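You operate a simulated robot arm through the tools that you are given. There is no shell and no other tool. Be economical: measure what you need, move in short steps, check, and stop when the job is done.

You run a simulated robot arm. Do the job below in one go: nothing can be reset, and whatever is moved stays where it is left.

Task
Fetch the black foam ball and set it on the white base plate.

Only the result counts: the job must be done as asked and must still hold three seconds after the hand-in. Knocking over, shifting, dropping, spilling or breaking anything else fails it.

Robot
A 6-joint arm with a two-finger parallel gripper, fixed in place. Base frame: the origin is at the foot of the arm, x ahead of it, y to its left, z up; the work surface is at about z = 0.8. Lengths are in m, angles in degrees, forces in N, time in s.
With the tool pointing down near the work surface it reaches from about 0.26 to 0.68 m from the base axis. Its first joint turns from -66.0 to 66.0 degrees. Payload 2.9 kg.
Tool frame: the origin (TCP) lies between the finger pads and is the grasp point; the fingertips stand 0.03 m ahead of it; z points along the fingers, y is the line along which they close. The gripper opens to 0.11 m. The fingers are 0.02 m wide and 0.01 m thick; the gripper's body (0.048 by 0.112 m) begins 0.055 m behind the TCP.
Orientation is told as [roll, pitch, yaw] about the base's x, y, z axes, in that order, counted from this pose: with the fingers straight down and closing along the base's y, the tool's x points along the base's -x, its y along +y and its z along -z.

Tools
- The arm moves only by the tool step_arm. Its argument "motion" is a list of rows, each a list of 2 entries, a list of its own where there are three numbers: the shift along the tool's x, y, z in m, then the turn, a rotation vector about the tool's x, y, z in degrees. In form: [[[x, y, z], [wx, wy, wz]], ...]. A call has 1 to 12 rows; each row shifts and turns the commanded pose from where the row before left it, along the tool's axes as they then stand. "jaw" is the closure in counts, from 0 (fully open) to 255 (shut), set as the call begins (left out, the last holds). Rows are played at 5 a second. More than 0.05 m and 8.6 degrees between two rows, or a gripper value outside its range, and nothing of the call is played. A pose out of reach is approached as far as the arm can. The call stops where the force on the tool passes 40 N (or 10 N more than at its start, if that is more) or the arm is blocked; 0.2 s more then pass. The fingers move at their own pace (about 0.108 m/s each) and stop on an object; they squeeze with about 24 N. The grip force told is the motor's: it shows also when the fingers shut on nothing. Time passes only in rows, and 0.2 s behind the last, so rows that do not move let the fingers close. It gives the time, the measured TCP pose, the force on the tool (base axes), the opening and the grip force at its end, in the units of the frame above (readings bear some noise), and new pictures: "views" is both (left out), scene, wrist or none.
- Cameras (640 x 400 px; columns grow to the right, rows downward): "scene" is fixed at [0.0895, 0.4395, 1.3969]; the picture's right is [-0.66, -0.75, 0.00], its down [-0.34, 0.30, -0.89] and it looks along [0.67, -0.59, -0.46] (base axes); focal length 335 px, centre (320, 200). "wrist" rides on the gripper at [-0.036, 0, -0.057] in the tool frame; the picture's right is [0.00, -1.00, 0.00], its down [0.97, 0.00, -0.24] and it looks along [0.24, 0.00, 0.97] (tool axes); focal length 218 px, centre (320, 200). There is no depth. A picture from a camera that has moved, and an enlarged one, comes with that camera's place and axes in the base frame and with its lens.
- enlarge(camera, box): a new picture of the part [left, top, right, bottom] of that camera's present view, enlarged. The clock stands still meanwhile.
- close_job(): hands the job in; it is judged then, once.

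Work in short steps. Places have to be worked out from the pictures, the camera data and where the tool is seen: move nearer, look again, correct. Check each grasp and each placing, and mend what went wrong. You have 90 turns and 150 pictures in all, those below and enlarged ones among them. Open the gripper and draw the arm clear of the work before you hand the job in, unless the task says otherwise; then end with one line.

The tools are called after ">>>" by a JSON object that holds its "op" and its "data". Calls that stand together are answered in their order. step_arm: Moves the arm, as the interface text tells. Its arguments: {"type":"object","properties":{"motion":{"type":"array","items":{"type":"array"}},"jaw":{"type":"number"},"views":{"type":"string","enum":["both","scene","wrist","none"]}},"required":["motion"]} The other tools are called the same way: enlarge (camera, box) takes an enlarged picture of a part of a camera's view; close_job () hands the job in.

At the start:

```text
time_s: 0.0
ee_pos: [0.481, -0.0103, 1.0926]
ee_rot: [0.0, 0.0, 0.0]
ft_force: [0.2, 0.6, -0.3]
gripper_width: 0.1098
gripper_force: 0.1
```

scene: 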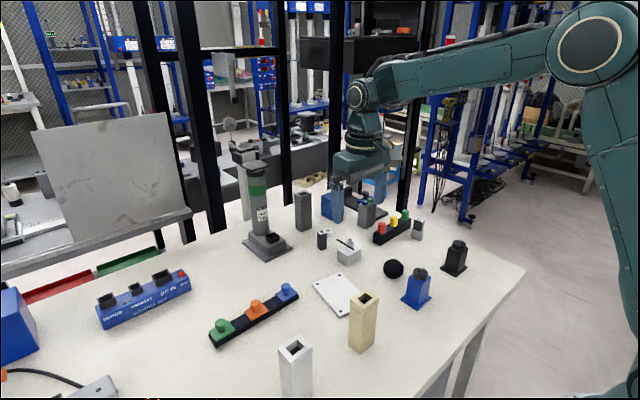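
wrist: 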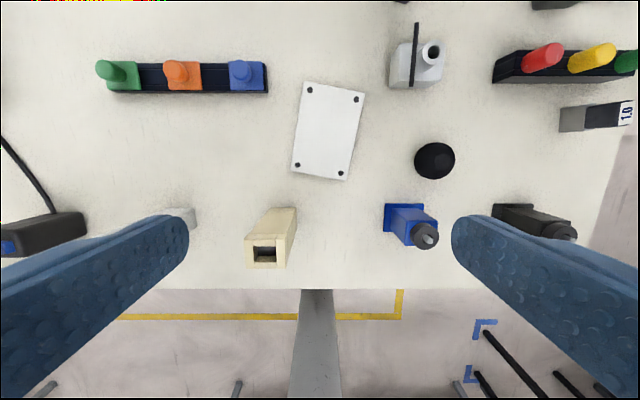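

The wrist view puts the ball at about (0.497, -0.182, 0.826), roughly 5.5 cm across, and the plate centre at about (0.538, -0.022). I'll move above the ball at z of about 0.99 and look again.

>>> {"op": "step_arm", "data": {"motion": [[[-0.004, -0.043, 0.02], [0, 0, 0]], [[-0.004, -0.043, 0.025], [0, 0, 0]], [[-0.004, -0.043, 0.025], [0, 0, 0]], [[-0.004, -0.043, 0.03], [0, 0, 0]], [[0, 0, 0], [0, 0, 0]]], "jaw": 0}}

```text
refused: row 4 steps farther than a row can; nothing moved
```

The last row was too long, so I'm splitting the move more finely.

>>> {"op": "step_arm", "data": {"motion": [[[-0.003, -0.035, 0.02], [0, 0, 0]], [[-0.003, -0.035, 0.02], [0, 0, 0]], [[-0.003, -0.035, 0.02], [0, 0, 0]], [[-0.003, -0.035, 0.02], [0, 0, 0]], [[-0.004, -0.032, 0.02], [0, 0, 0]], [[0, 0, 0], [0, 0, 0]]], "jaw": 0}}

```text
time_s: 1.4
ee_pos: [0.4982, -0.1832, 0.9935]
ee_rot: [0.0, 0.0, 0.0]
ft_force: [0.1, -0.9, 0.7]
gripper_width: 0.11
gripper_force: 0.0
camera wrist: at [0.5345, -0.1817, 1.0524], right [0.0, -1.0, 0.0], down [-0.97, 0.0, 0.24], along [-0.24, 0.0, -0.97], focal length 218 px, centre (320, 200)
```

scene: 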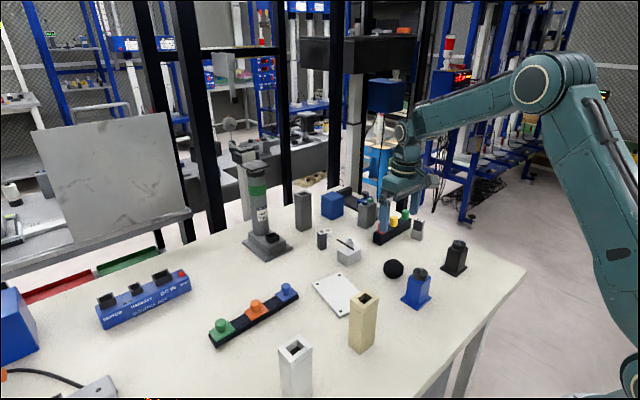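
wrist: 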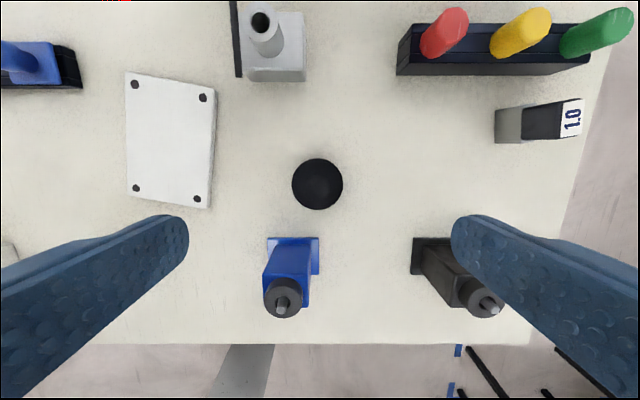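

The ball now measures to about (0.4955, -0.180) with a radius of about 0.027, and the finger paths are clear. I'll descend to z of about 0.838, which leaves the tips about 8 mm above the table.

>>> {"op": "step_arm", "data": {"motion": [[[0.003, 0.003, 0.04], [0, 0, 0]], [[0, 0, 0.04], [0, 0, 0]], [[0, 0, 0.04], [0, 0, 0]], [[0, 0, 0.025], [0, 0, 0]], [[0, 0, 0.01], [0, 0, 0]], [[0, 0, 0], [0, 0, 0]]]}}

```text
time_s: 2.8
ee_pos: [0.495, -0.1818, 0.8369]
ee_rot: [-0.1, 0.1, -0.1]
ft_force: [-0.5, 0.3, -0.2]
gripper_width: 0.1102
gripper_force: 0.0
camera wrist: at [0.5313, -0.18, 0.8962], right [0.0, -1.0, 0.0], down [-0.97, 0.0, 0.24], along [-0.24, 0.0, -0.97], focal length 218 px, centre (320, 200)
```

scene: 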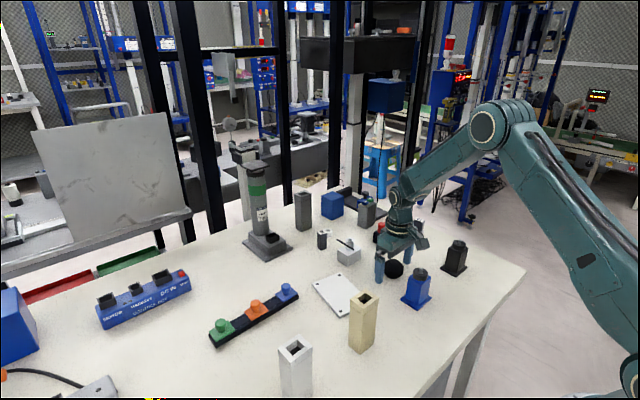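
wrist: 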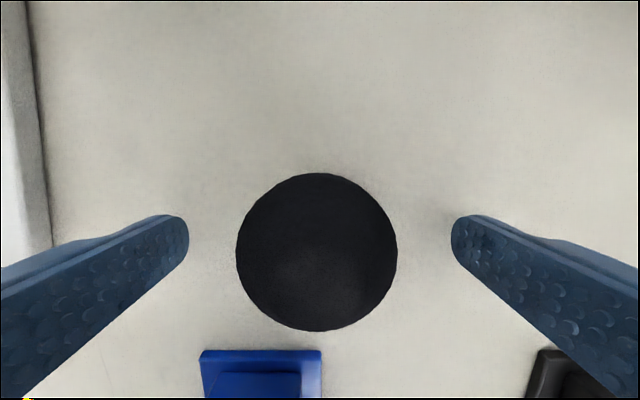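

The ball is centred between the pads. I'll close gently, to a commanded width of about 0.047.

>>> {"op": "step_arm", "data": {"motion": [[[0, 0, 0], [0, 0, 0]], [[0, 0, 0], [0, 0, 0]], [[0, 0, 0], [0, 0, 0]], [[0, 0, 0], [0, 0, 0]]], "jaw": 146, "views": "wrist"}}

```text
time_s: 3.8
ee_pos: [0.4945, -0.1816, 0.8382]
ee_rot: [-0.1, -0.1, 0.0]
ft_force: [-0.3, 1.1, -0.4]
gripper_width: 0.0478
gripper_force: 19.9
camera wrist: at [0.5313, -0.1799, 0.8965], right [0.0, -1.0, 0.0], down [-0.97, 0.0, 0.24], along [-0.24, 0.0, -0.97], focal length 218 px, centre (320, 200)
```

wrist: 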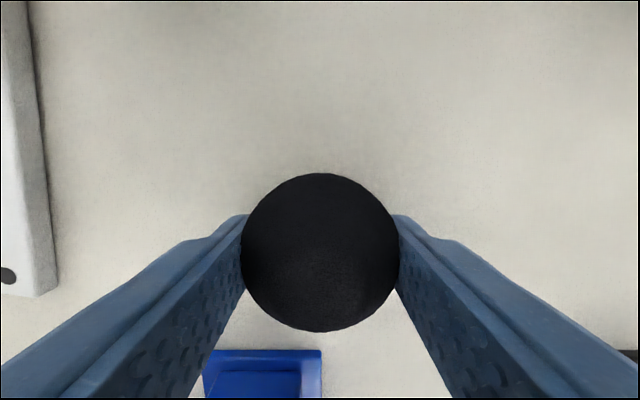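

The ball is gripped at 0.048 with about 20 N. I'll lift it 8 cm and check the hold.

>>> {"op": "step_arm", "data": {"motion": [[[0, 0, -0.01], [0, 0, 0]], [[0, 0, -0.03], [0, 0, 0]], [[0, 0, -0.04], [0, 0, 0]], [[0, 0, 0], [0, 0, 0]]]}}

```text
time_s: 4.8
ee_pos: [0.495, -0.181, 0.9188]
ee_rot: [-0.1, 0.0, -0.1]
ft_force: [0.8, -0.1, -0.1]
gripper_width: 0.0481
gripper_force: 1.2
camera wrist: at [0.5319, -0.1797, 0.9763], right [0.0, -1.0, 0.0], down [-0.97, 0.0, 0.24], along [-0.24, 0.0, -0.97], focal length 218 px, centre (320, 200)
```

scene: 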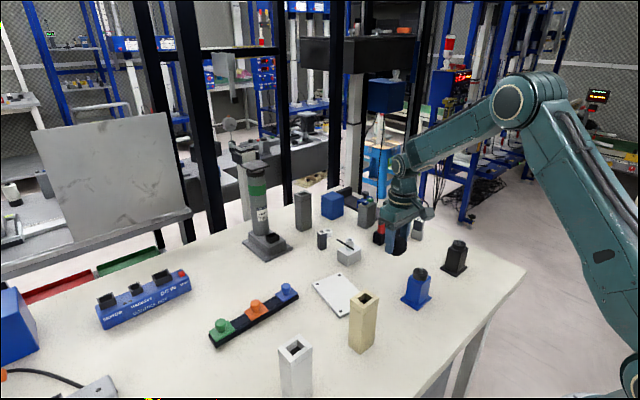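
wrist: 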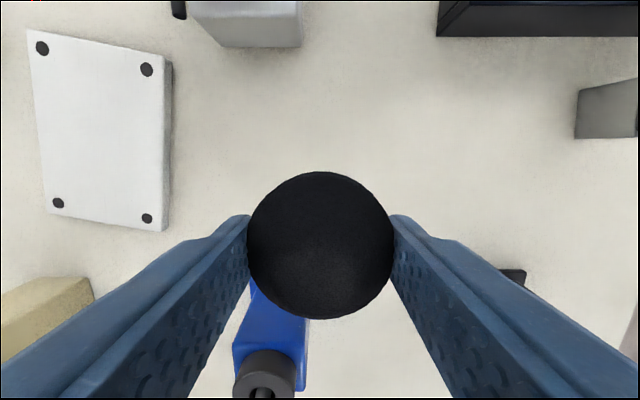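

The ball is up, but the grip force fell to 1 N and it looks slightly smaller in view, so it may be slipping. I'll tighten here before travelling.

>>> {"op": "step_arm", "data": {"motion": [[[0, 0, 0], [0, 0, 0]], [[0, 0, 0], [0, 0, 0]], [[0, 0, 0], [0, 0, 0]]], "jaw": 180, "views": "wrist"}}

```text
time_s: 5.6
ee_pos: [0.4958, -0.1808, 0.9165]
ee_rot: [-0.1, 0.0, 0.1]
ft_force: [0.1, 0.7, -0.6]
gripper_width: 0.0465
gripper_force: 23.4
camera wrist: at [0.5319, -0.1797, 0.976], right [0.0, -1.0, 0.0], down [-0.97, 0.0, 0.24], along [-0.24, 0.0, -0.97], focal length 218 px, centre (320, 200)
```

wrist: 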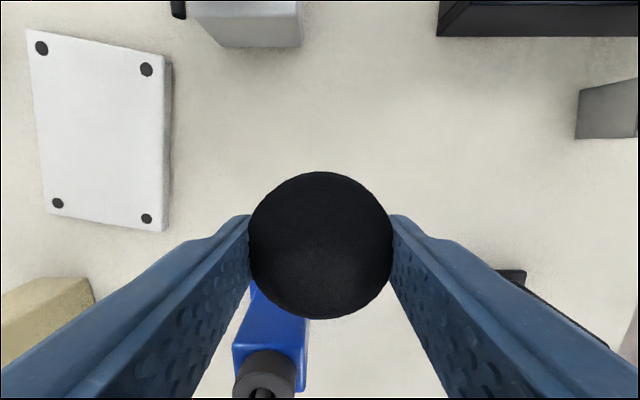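

The grip is firm now at 23 N, with the ball centre about 16 mm below the TCP. Combining the views, the plate centre is at about (0.540, -0.021) with its top near z of 0.812, so I'll carry the ball there.

>>> {"op": "step_arm", "data": {"motion": [[[0, 0, -0.02], [0, 0, 0]], [[-0.009, 0.032, 0], [0, 0, 0]], [[-0.009, 0.032, 0], [0, 0, 0]], [[-0.009, 0.032, 0], [0, 0, 0]], [[-0.009, 0.032, 0], [0, 0, 0]], [[-0.009, 0.032, 0], [0, 0, 0]], [[0, 0, 0], [0, 0, 0]]]}}

```text
time_s: 7.2
ee_pos: [0.5385, -0.0212, 0.9391]
ee_rot: [-0.1, 0.0, -0.1]
ft_force: [-0.1, -1.0, -0.5]
gripper_width: 0.0465
gripper_force: 23.9
camera wrist: at [0.5755, -0.0198, 0.9971], right [0.0, -1.0, 0.0], down [-0.97, 0.0, 0.24], along [-0.24, 0.0, -0.97], focal length 218 px, centre (320, 200)
```

scene: 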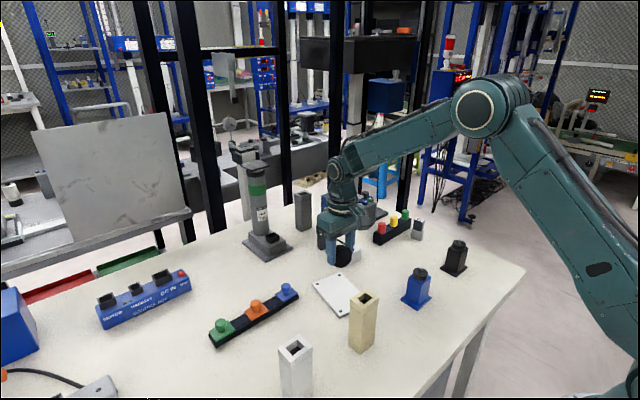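
wrist: 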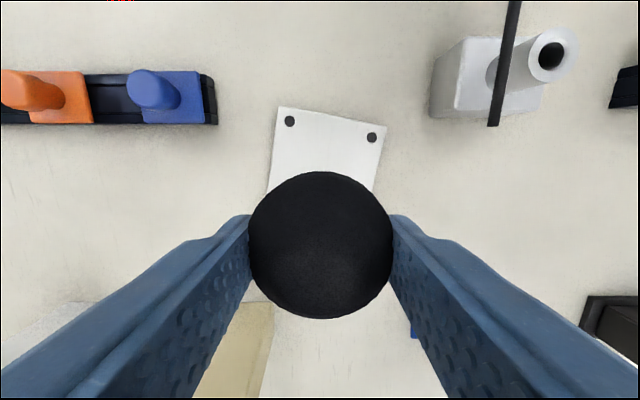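

The screws put the plate centre at (0.536, -0.019), so the ball is nearly centred over it. I'll lower in decreasing steps, stopping just above the expected contact.

>>> {"op": "step_arm", "data": {"motion": [[[0.002, 0.001, 0.03], [0, 0, 0]], [[0, 0, 0.03], [0, 0, 0]], [[0, 0, 0.012], [0, 0, 0]], [[0, 0, 0.005], [0, 0, 0]], [[0, 0, 0], [0, 0, 0]]]}}

>>> {"op": "enlarge", "data": {"camera": "scene", "box": [270, 200, 430, 330]}}

```text
time_s: 8.4
ee_pos: [0.5368, -0.0179, 0.8602]
ee_rot: [0.0, 0.0, -0.1]
ft_force: [-0.1, 0.3, -0.3]
gripper_width: 0.0463
gripper_force: 23.9
camera wrist: at [0.5735, -0.0172, 0.9186], right [0.0, -1.0, 0.0], down [-0.97, 0.0, 0.24], along [-0.24, 0.0, -0.97], focal length 218 px, centre (320, 200)
```

scene: 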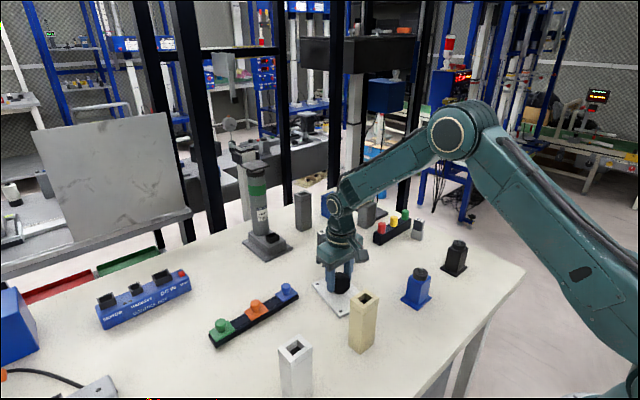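
wrist: 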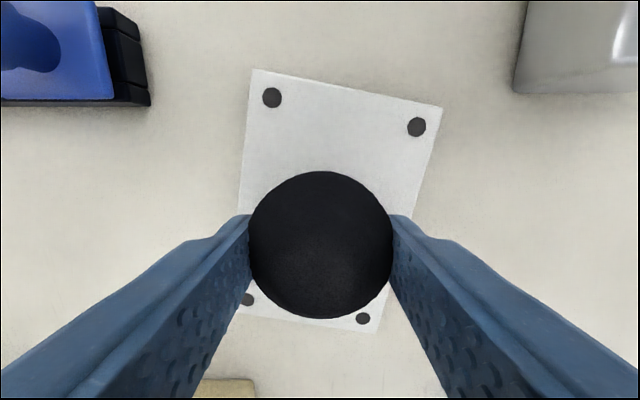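

```text
3.08 times, centred on (350, 265) of scene
camera zoom: at [0.0895, 0.4395, 1.3969], right [-0.66, -0.75, 0.0], down [-0.34, 0.3, -0.89], along [0.67, -0.59, -0.46], focal length 1031 px, centre (228, 0)
```

zoom: 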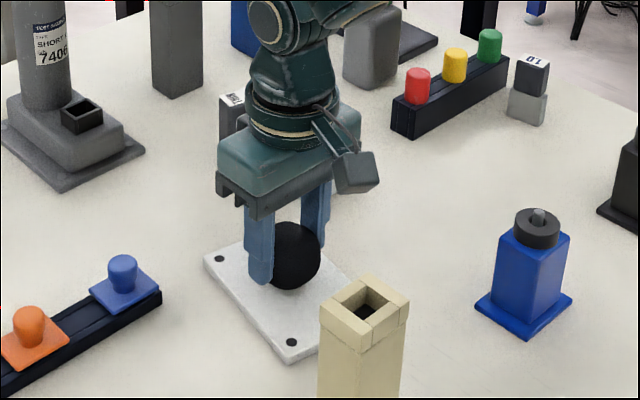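

The ball is centred over the plate with a small gap left. I'll lower in 1 mm steps and watch the force.

>>> {"op": "step_arm", "data": {"motion": [[[0, 0, 0.001], [0, 0, 0]], [[0, 0, 0.001], [0, 0, 0]], [[0, 0, 0.001], [0, 0, 0]], [[0, 0, 0], [0, 0, 0]]], "views": "none"}}

>>> {"op": "enlarge", "data": {"camera": "scene", "box": [310, 240, 374, 290]}}

```text
time_s: 9.4
ee_pos: [0.5366, -0.0195, 0.8581]
ee_rot: [0.0, 0.0, 0.0]
ft_force: [0.0, -0.2, 0.1]
gripper_width: 0.0459
gripper_force: 23.8
```

```text
8.00 times, centred on (342, 265) of scene
camera zoom: at [0.0895, 0.4395, 1.3969], right [-0.66, -0.75, 0.0], down [-0.34, 0.3, -0.89], along [0.67, -0.59, -0.46], focal length 2681 px, centre (144, -320)
```

zoom: 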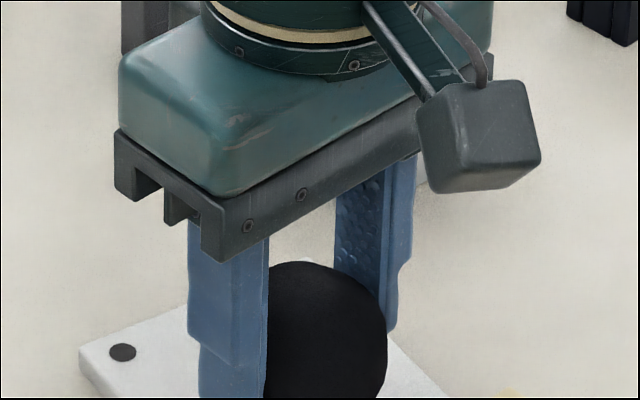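

No contact force yet, so I'll continue down slowly.

>>> {"op": "step_arm", "data": {"motion": [[[0, 0, 0.001], [0, 0, 0]], [[0, 0, 0.001], [0, 0, 0]], [[0, 0, 0], [0, 0, 0]]], "views": "none"}}

>>> {"op": "enlarge", "data": {"camera": "scene", "box": [310, 265, 374, 315]}}

```text
time_s: 10.2
ee_pos: [0.5362, -0.0195, 0.8564]
ee_rot: [-0.2, -0.1, 0.0]
ft_force: [0.0, -0.2, -0.4]
gripper_width: 0.0463
gripper_force: 24.1
```

```text
8.00 times, centred on (342, 290) of scene
camera zoom: at [0.0895, 0.4395, 1.3969], right [-0.66, -0.75, 0.0], down [-0.34, 0.3, -0.89], along [0.67, -0.59, -0.46], focal length 2681 px, centre (144, -520)
```

zoom: 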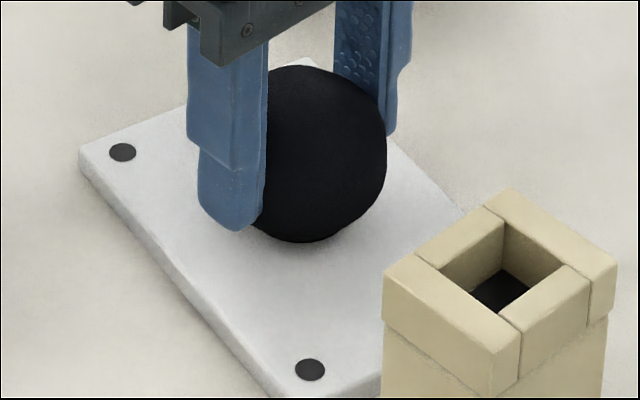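

Still no contact force, so I'll keep lowering in 1 mm steps.

>>> {"op": "step_arm", "data": {"motion": [[[0, 0, 0.001], [0, 0, 0]], [[0, 0, 0.001], [0, 0, 0]], [[0, 0, 0], [0, 0, 0]]], "views": "none"}}

```text
time_s: 11.0
ee_pos: [0.5366, -0.0199, 0.8553]
ee_rot: [-0.1, 0.0, 0.1]
ft_force: [-0.1, 0.1, 0.0]
gripper_width: 0.0466
gripper_force: 23.4
```

No contact force at z of about 0.855, so I'll lower 2 mm more.

>>> {"op": "step_arm", "data": {"motion": [[[0, 0, 0.001], [0, 0, 0]], [[0, 0, 0.001], [0, 0, 0]], [[0, 0, 0], [0, 0, 0]]], "views": "none"}}

>>> {"op": "enlarge", "data": {"camera": "scene", "box": [310, 265, 374, 315]}}

```text
time_s: 11.8
ee_pos: [0.538, -0.0191, 0.8539]
ee_rot: [0.1, -0.2, 0.0]
ft_force: [-4.2, -1.3, 18.7]
gripper_width: 0.0464
gripper_force: 23.5
```

```text
8.00 times, centred on (342, 290) of scene
camera zoom: at [0.0891, 0.4395, 1.397], right [-0.66, -0.75, 0.0], down [-0.34, 0.3, -0.89], along [0.67, -0.59, -0.46], focal length 2681 px, centre (144, -520)
```

zoom: 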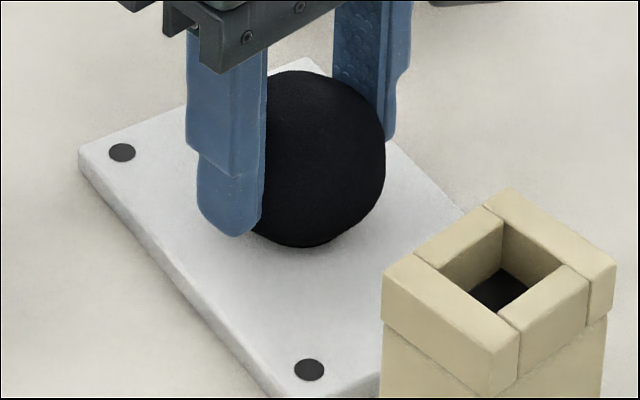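

Contact is made at 19 N. I'll back off 1 mm to relieve it, then ease the jaw open a little.

>>> {"op": "step_arm", "data": {"motion": [[[0, 0, -0.0008], [0, 0, 0]], [[0, 0, 0], [0, 0, 0]]], "views": "none"}}

>>> {"op": "step_arm", "data": {"motion": [[[0, 0, 0], [0, 0, 0]], [[0, 0, 0], [0, 0, 0]]], "jaw": 142, "views": "none"}}

>>> {"op": "step_arm", "data": {"motion": [[[0, 0, 0], [0, 0, 0]], [[0, 0, 0], [0, 0, 0]]], "jaw": 136, "views": "none"}}

>>> {"op": "step_arm", "data": {"motion": [[[0, 0, 0], [0, 0, 0]], [[0, 0, 0], [0, 0, 0]], [[0, 0, 0], [0, 0, 0]]], "jaw": 128}}

```text
time_s: 12.4
ee_pos: [0.5368, -0.0184, 0.8527]
ee_rot: [0.0, -0.1, 0.1]
ft_force: [2.3, -2.1, 16.4]
gripper_width: 0.0465
gripper_force: 24.2
```

```text
time_s: 13.0
ee_pos: [0.536, -0.0186, 0.853]
ee_rot: [0.1, 0.0, 0.0]
ft_force: [0.2, -0.2, 0.2]
gripper_width: 0.0488
gripper_force: 0.0
```

```text
time_s: 13.6
ee_pos: [0.5368, -0.0184, 0.8524]
ee_rot: [0.1, 0.0, 0.0]
ft_force: [-0.7, 0.0, -0.8]
gripper_width: 0.0514
gripper_force: 0.1
```

```text
time_s: 14.4
ee_pos: [0.5371, -0.0187, 0.853]
ee_rot: [0.1, 0.0, 0.1]
ft_force: [-0.1, 0.0, 0.8]
gripper_width: 0.0546
gripper_force: 0.0
camera wrist: at [0.5729, -0.0176, 0.9114], right [0.0, -1.0, 0.0], down [-0.97, 0.0, 0.24], along [-0.24, 0.0, -0.97], focal length 218 px, centre (320, 200)
```

scene: 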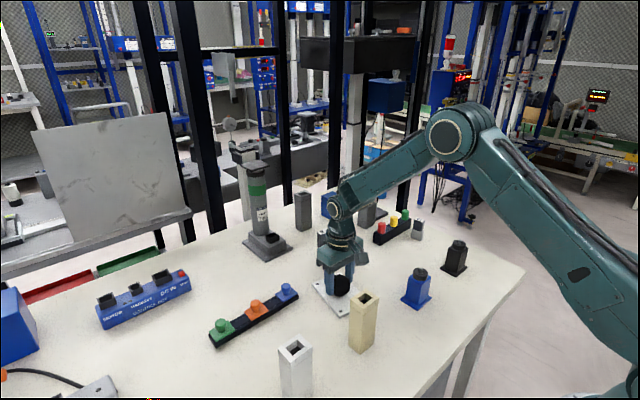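
wrist: 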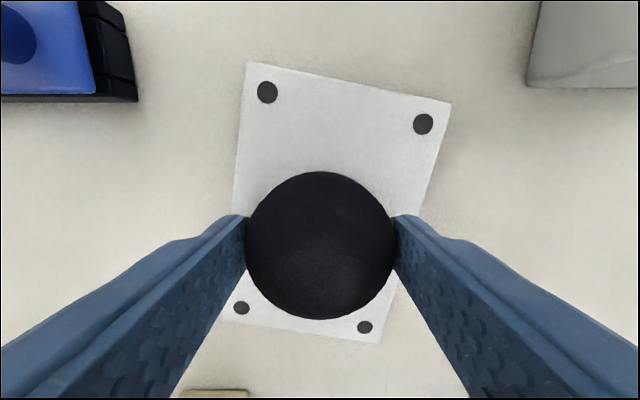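

The ball rests freely on the plate and isn't rolling. I'll open a bit more and check it stays before opening fully.

>>> {"op": "step_arm", "data": {"motion": [[[0, 0, 0], [0, 0, 0]], [[0, 0, 0], [0, 0, 0]], [[0, 0, 0], [0, 0, 0]], [[0, 0, 0], [0, 0, 0]], [[0, 0, 0], [0, 0, 0]]], "jaw": 105, "views": "wrist"}}

```text
time_s: 15.6
ee_pos: [0.5365, -0.0203, 0.8524]
ee_rot: [0.0, 0.0, 0.1]
ft_force: [0.3, -1.1, 1.1]
gripper_width: 0.0648
gripper_force: 0.0
camera wrist: at [0.5729, -0.0176, 0.9114], right [0.0, -1.0, 0.0], down [-0.97, 0.0, 0.24], along [-0.24, 0.0, -0.97], focal length 218 px, centre (320, 200)
```

wrist: 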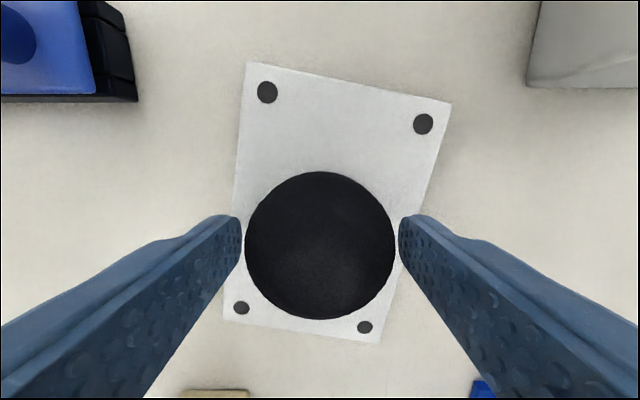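

The ball is stable. I'll open to about 0.1 and rise straight up.

>>> {"op": "step_arm", "data": {"motion": [[[0, 0, 0], [0, 0, 0]], [[0, 0, 0], [0, 0, 0]], [[0, 0, -0.02], [0, 0, 0]], [[0, 0, -0.04], [0, 0, 0]], [[0, 0, -0.045], [0, 0, 0]], [[0, 0, -0.045], [0, 0, 0]], [[0, 0, -0.045], [0, 0, 0]], [[0, 0, 0], [0, 0, 0]], [[0, 0, 0], [0, 0, 0]], [[0, 0, 0], [0, 0, 0]]], "jaw": 25}}

>>> {"op": "enlarge", "data": {"camera": "scene", "box": [270, 200, 430, 330]}}

```text
time_s: 17.8
ee_pos: [0.5354, -0.0208, 1.0479]
ee_rot: [0.0, 0.0, 0.1]
ft_force: [0.7, 0.0, 0.4]
gripper_width: 0.0991
gripper_force: 0.0
camera wrist: at [0.5718, -0.02, 1.1062], right [0.0, -1.0, 0.0], down [-0.97, 0.0, 0.24], along [-0.24, 0.0, -0.97], focal length 218 px, centre (320, 200)
```

scene: 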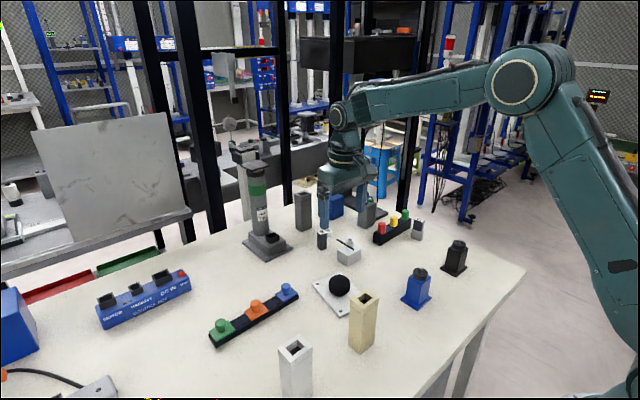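
wrist: 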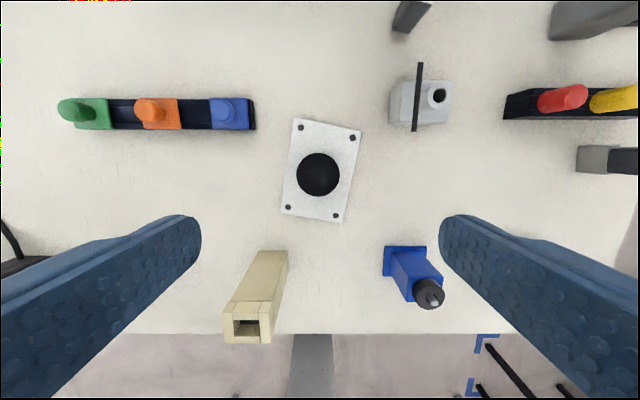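

```text
3.08 times, centred on (350, 265) of scene
camera zoom: at [0.0895, 0.4395, 1.3969], right [-0.66, -0.75, 0.0], down [-0.34, 0.3, -0.89], along [0.67, -0.59, -0.46], focal length 1031 px, centre (228, 0)
```

zoom: 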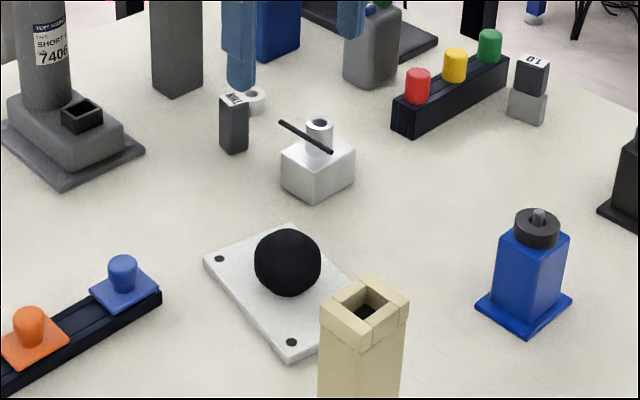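

The ball sits centred on the plate and the arm is clear. I'll wait about 2.5 s to rule out slow rolling.

>>> {"op": "step_arm", "data": {"motion": [[[0, 0, 0], [0, 0, 0]], [[0, 0, 0], [0, 0, 0]], [[0, 0, 0], [0, 0, 0]], [[0, 0, 0], [0, 0, 0]], [[0, 0, 0], [0, 0, 0]], [[0, 0, 0], [0, 0, 0]], [[0, 0, 0], [0, 0, 0]], [[0, 0, 0], [0, 0, 0]], [[0, 0, 0], [0, 0, 0]], [[0, 0, 0], [0, 0, 0]], [[0, 0, 0], [0, 0, 0]], [[0, 0, 0], [0, 0, 0]]], "views": "wrist"}}

```text
time_s: 20.4
ee_pos: [0.5356, -0.0212, 1.0473]
ee_rot: [-0.1, -0.1, 0.0]
ft_force: [0.3, -0.2, -0.8]
gripper_width: 0.0993
gripper_force: 0.0
camera wrist: at [0.5718, -0.02, 1.1061], right [0.0, -1.0, 0.0], down [-0.97, 0.0, 0.24], along [-0.24, 0.0, -0.97], focal length 218 px, centre (320, 200)
```

wrist: 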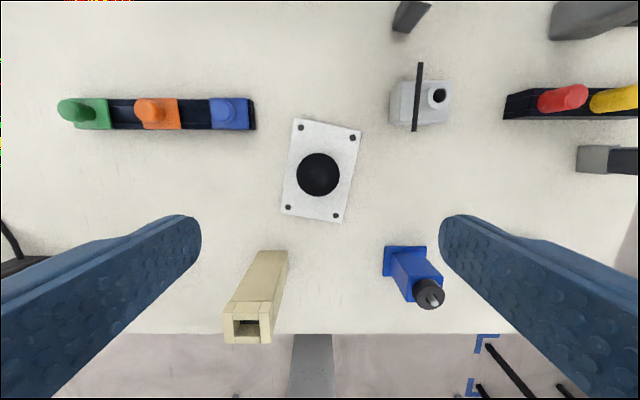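

The ball hasn't moved, so I'm handing in the job.

>>> {"op": "close_job", "data": {}}

```text
The job is handed in.
```

The black foam ball is resting near the centre of the white base plate; it didn't move in a 2.5 s check, the arm is clear, and nothing else appears to have been disturbed.
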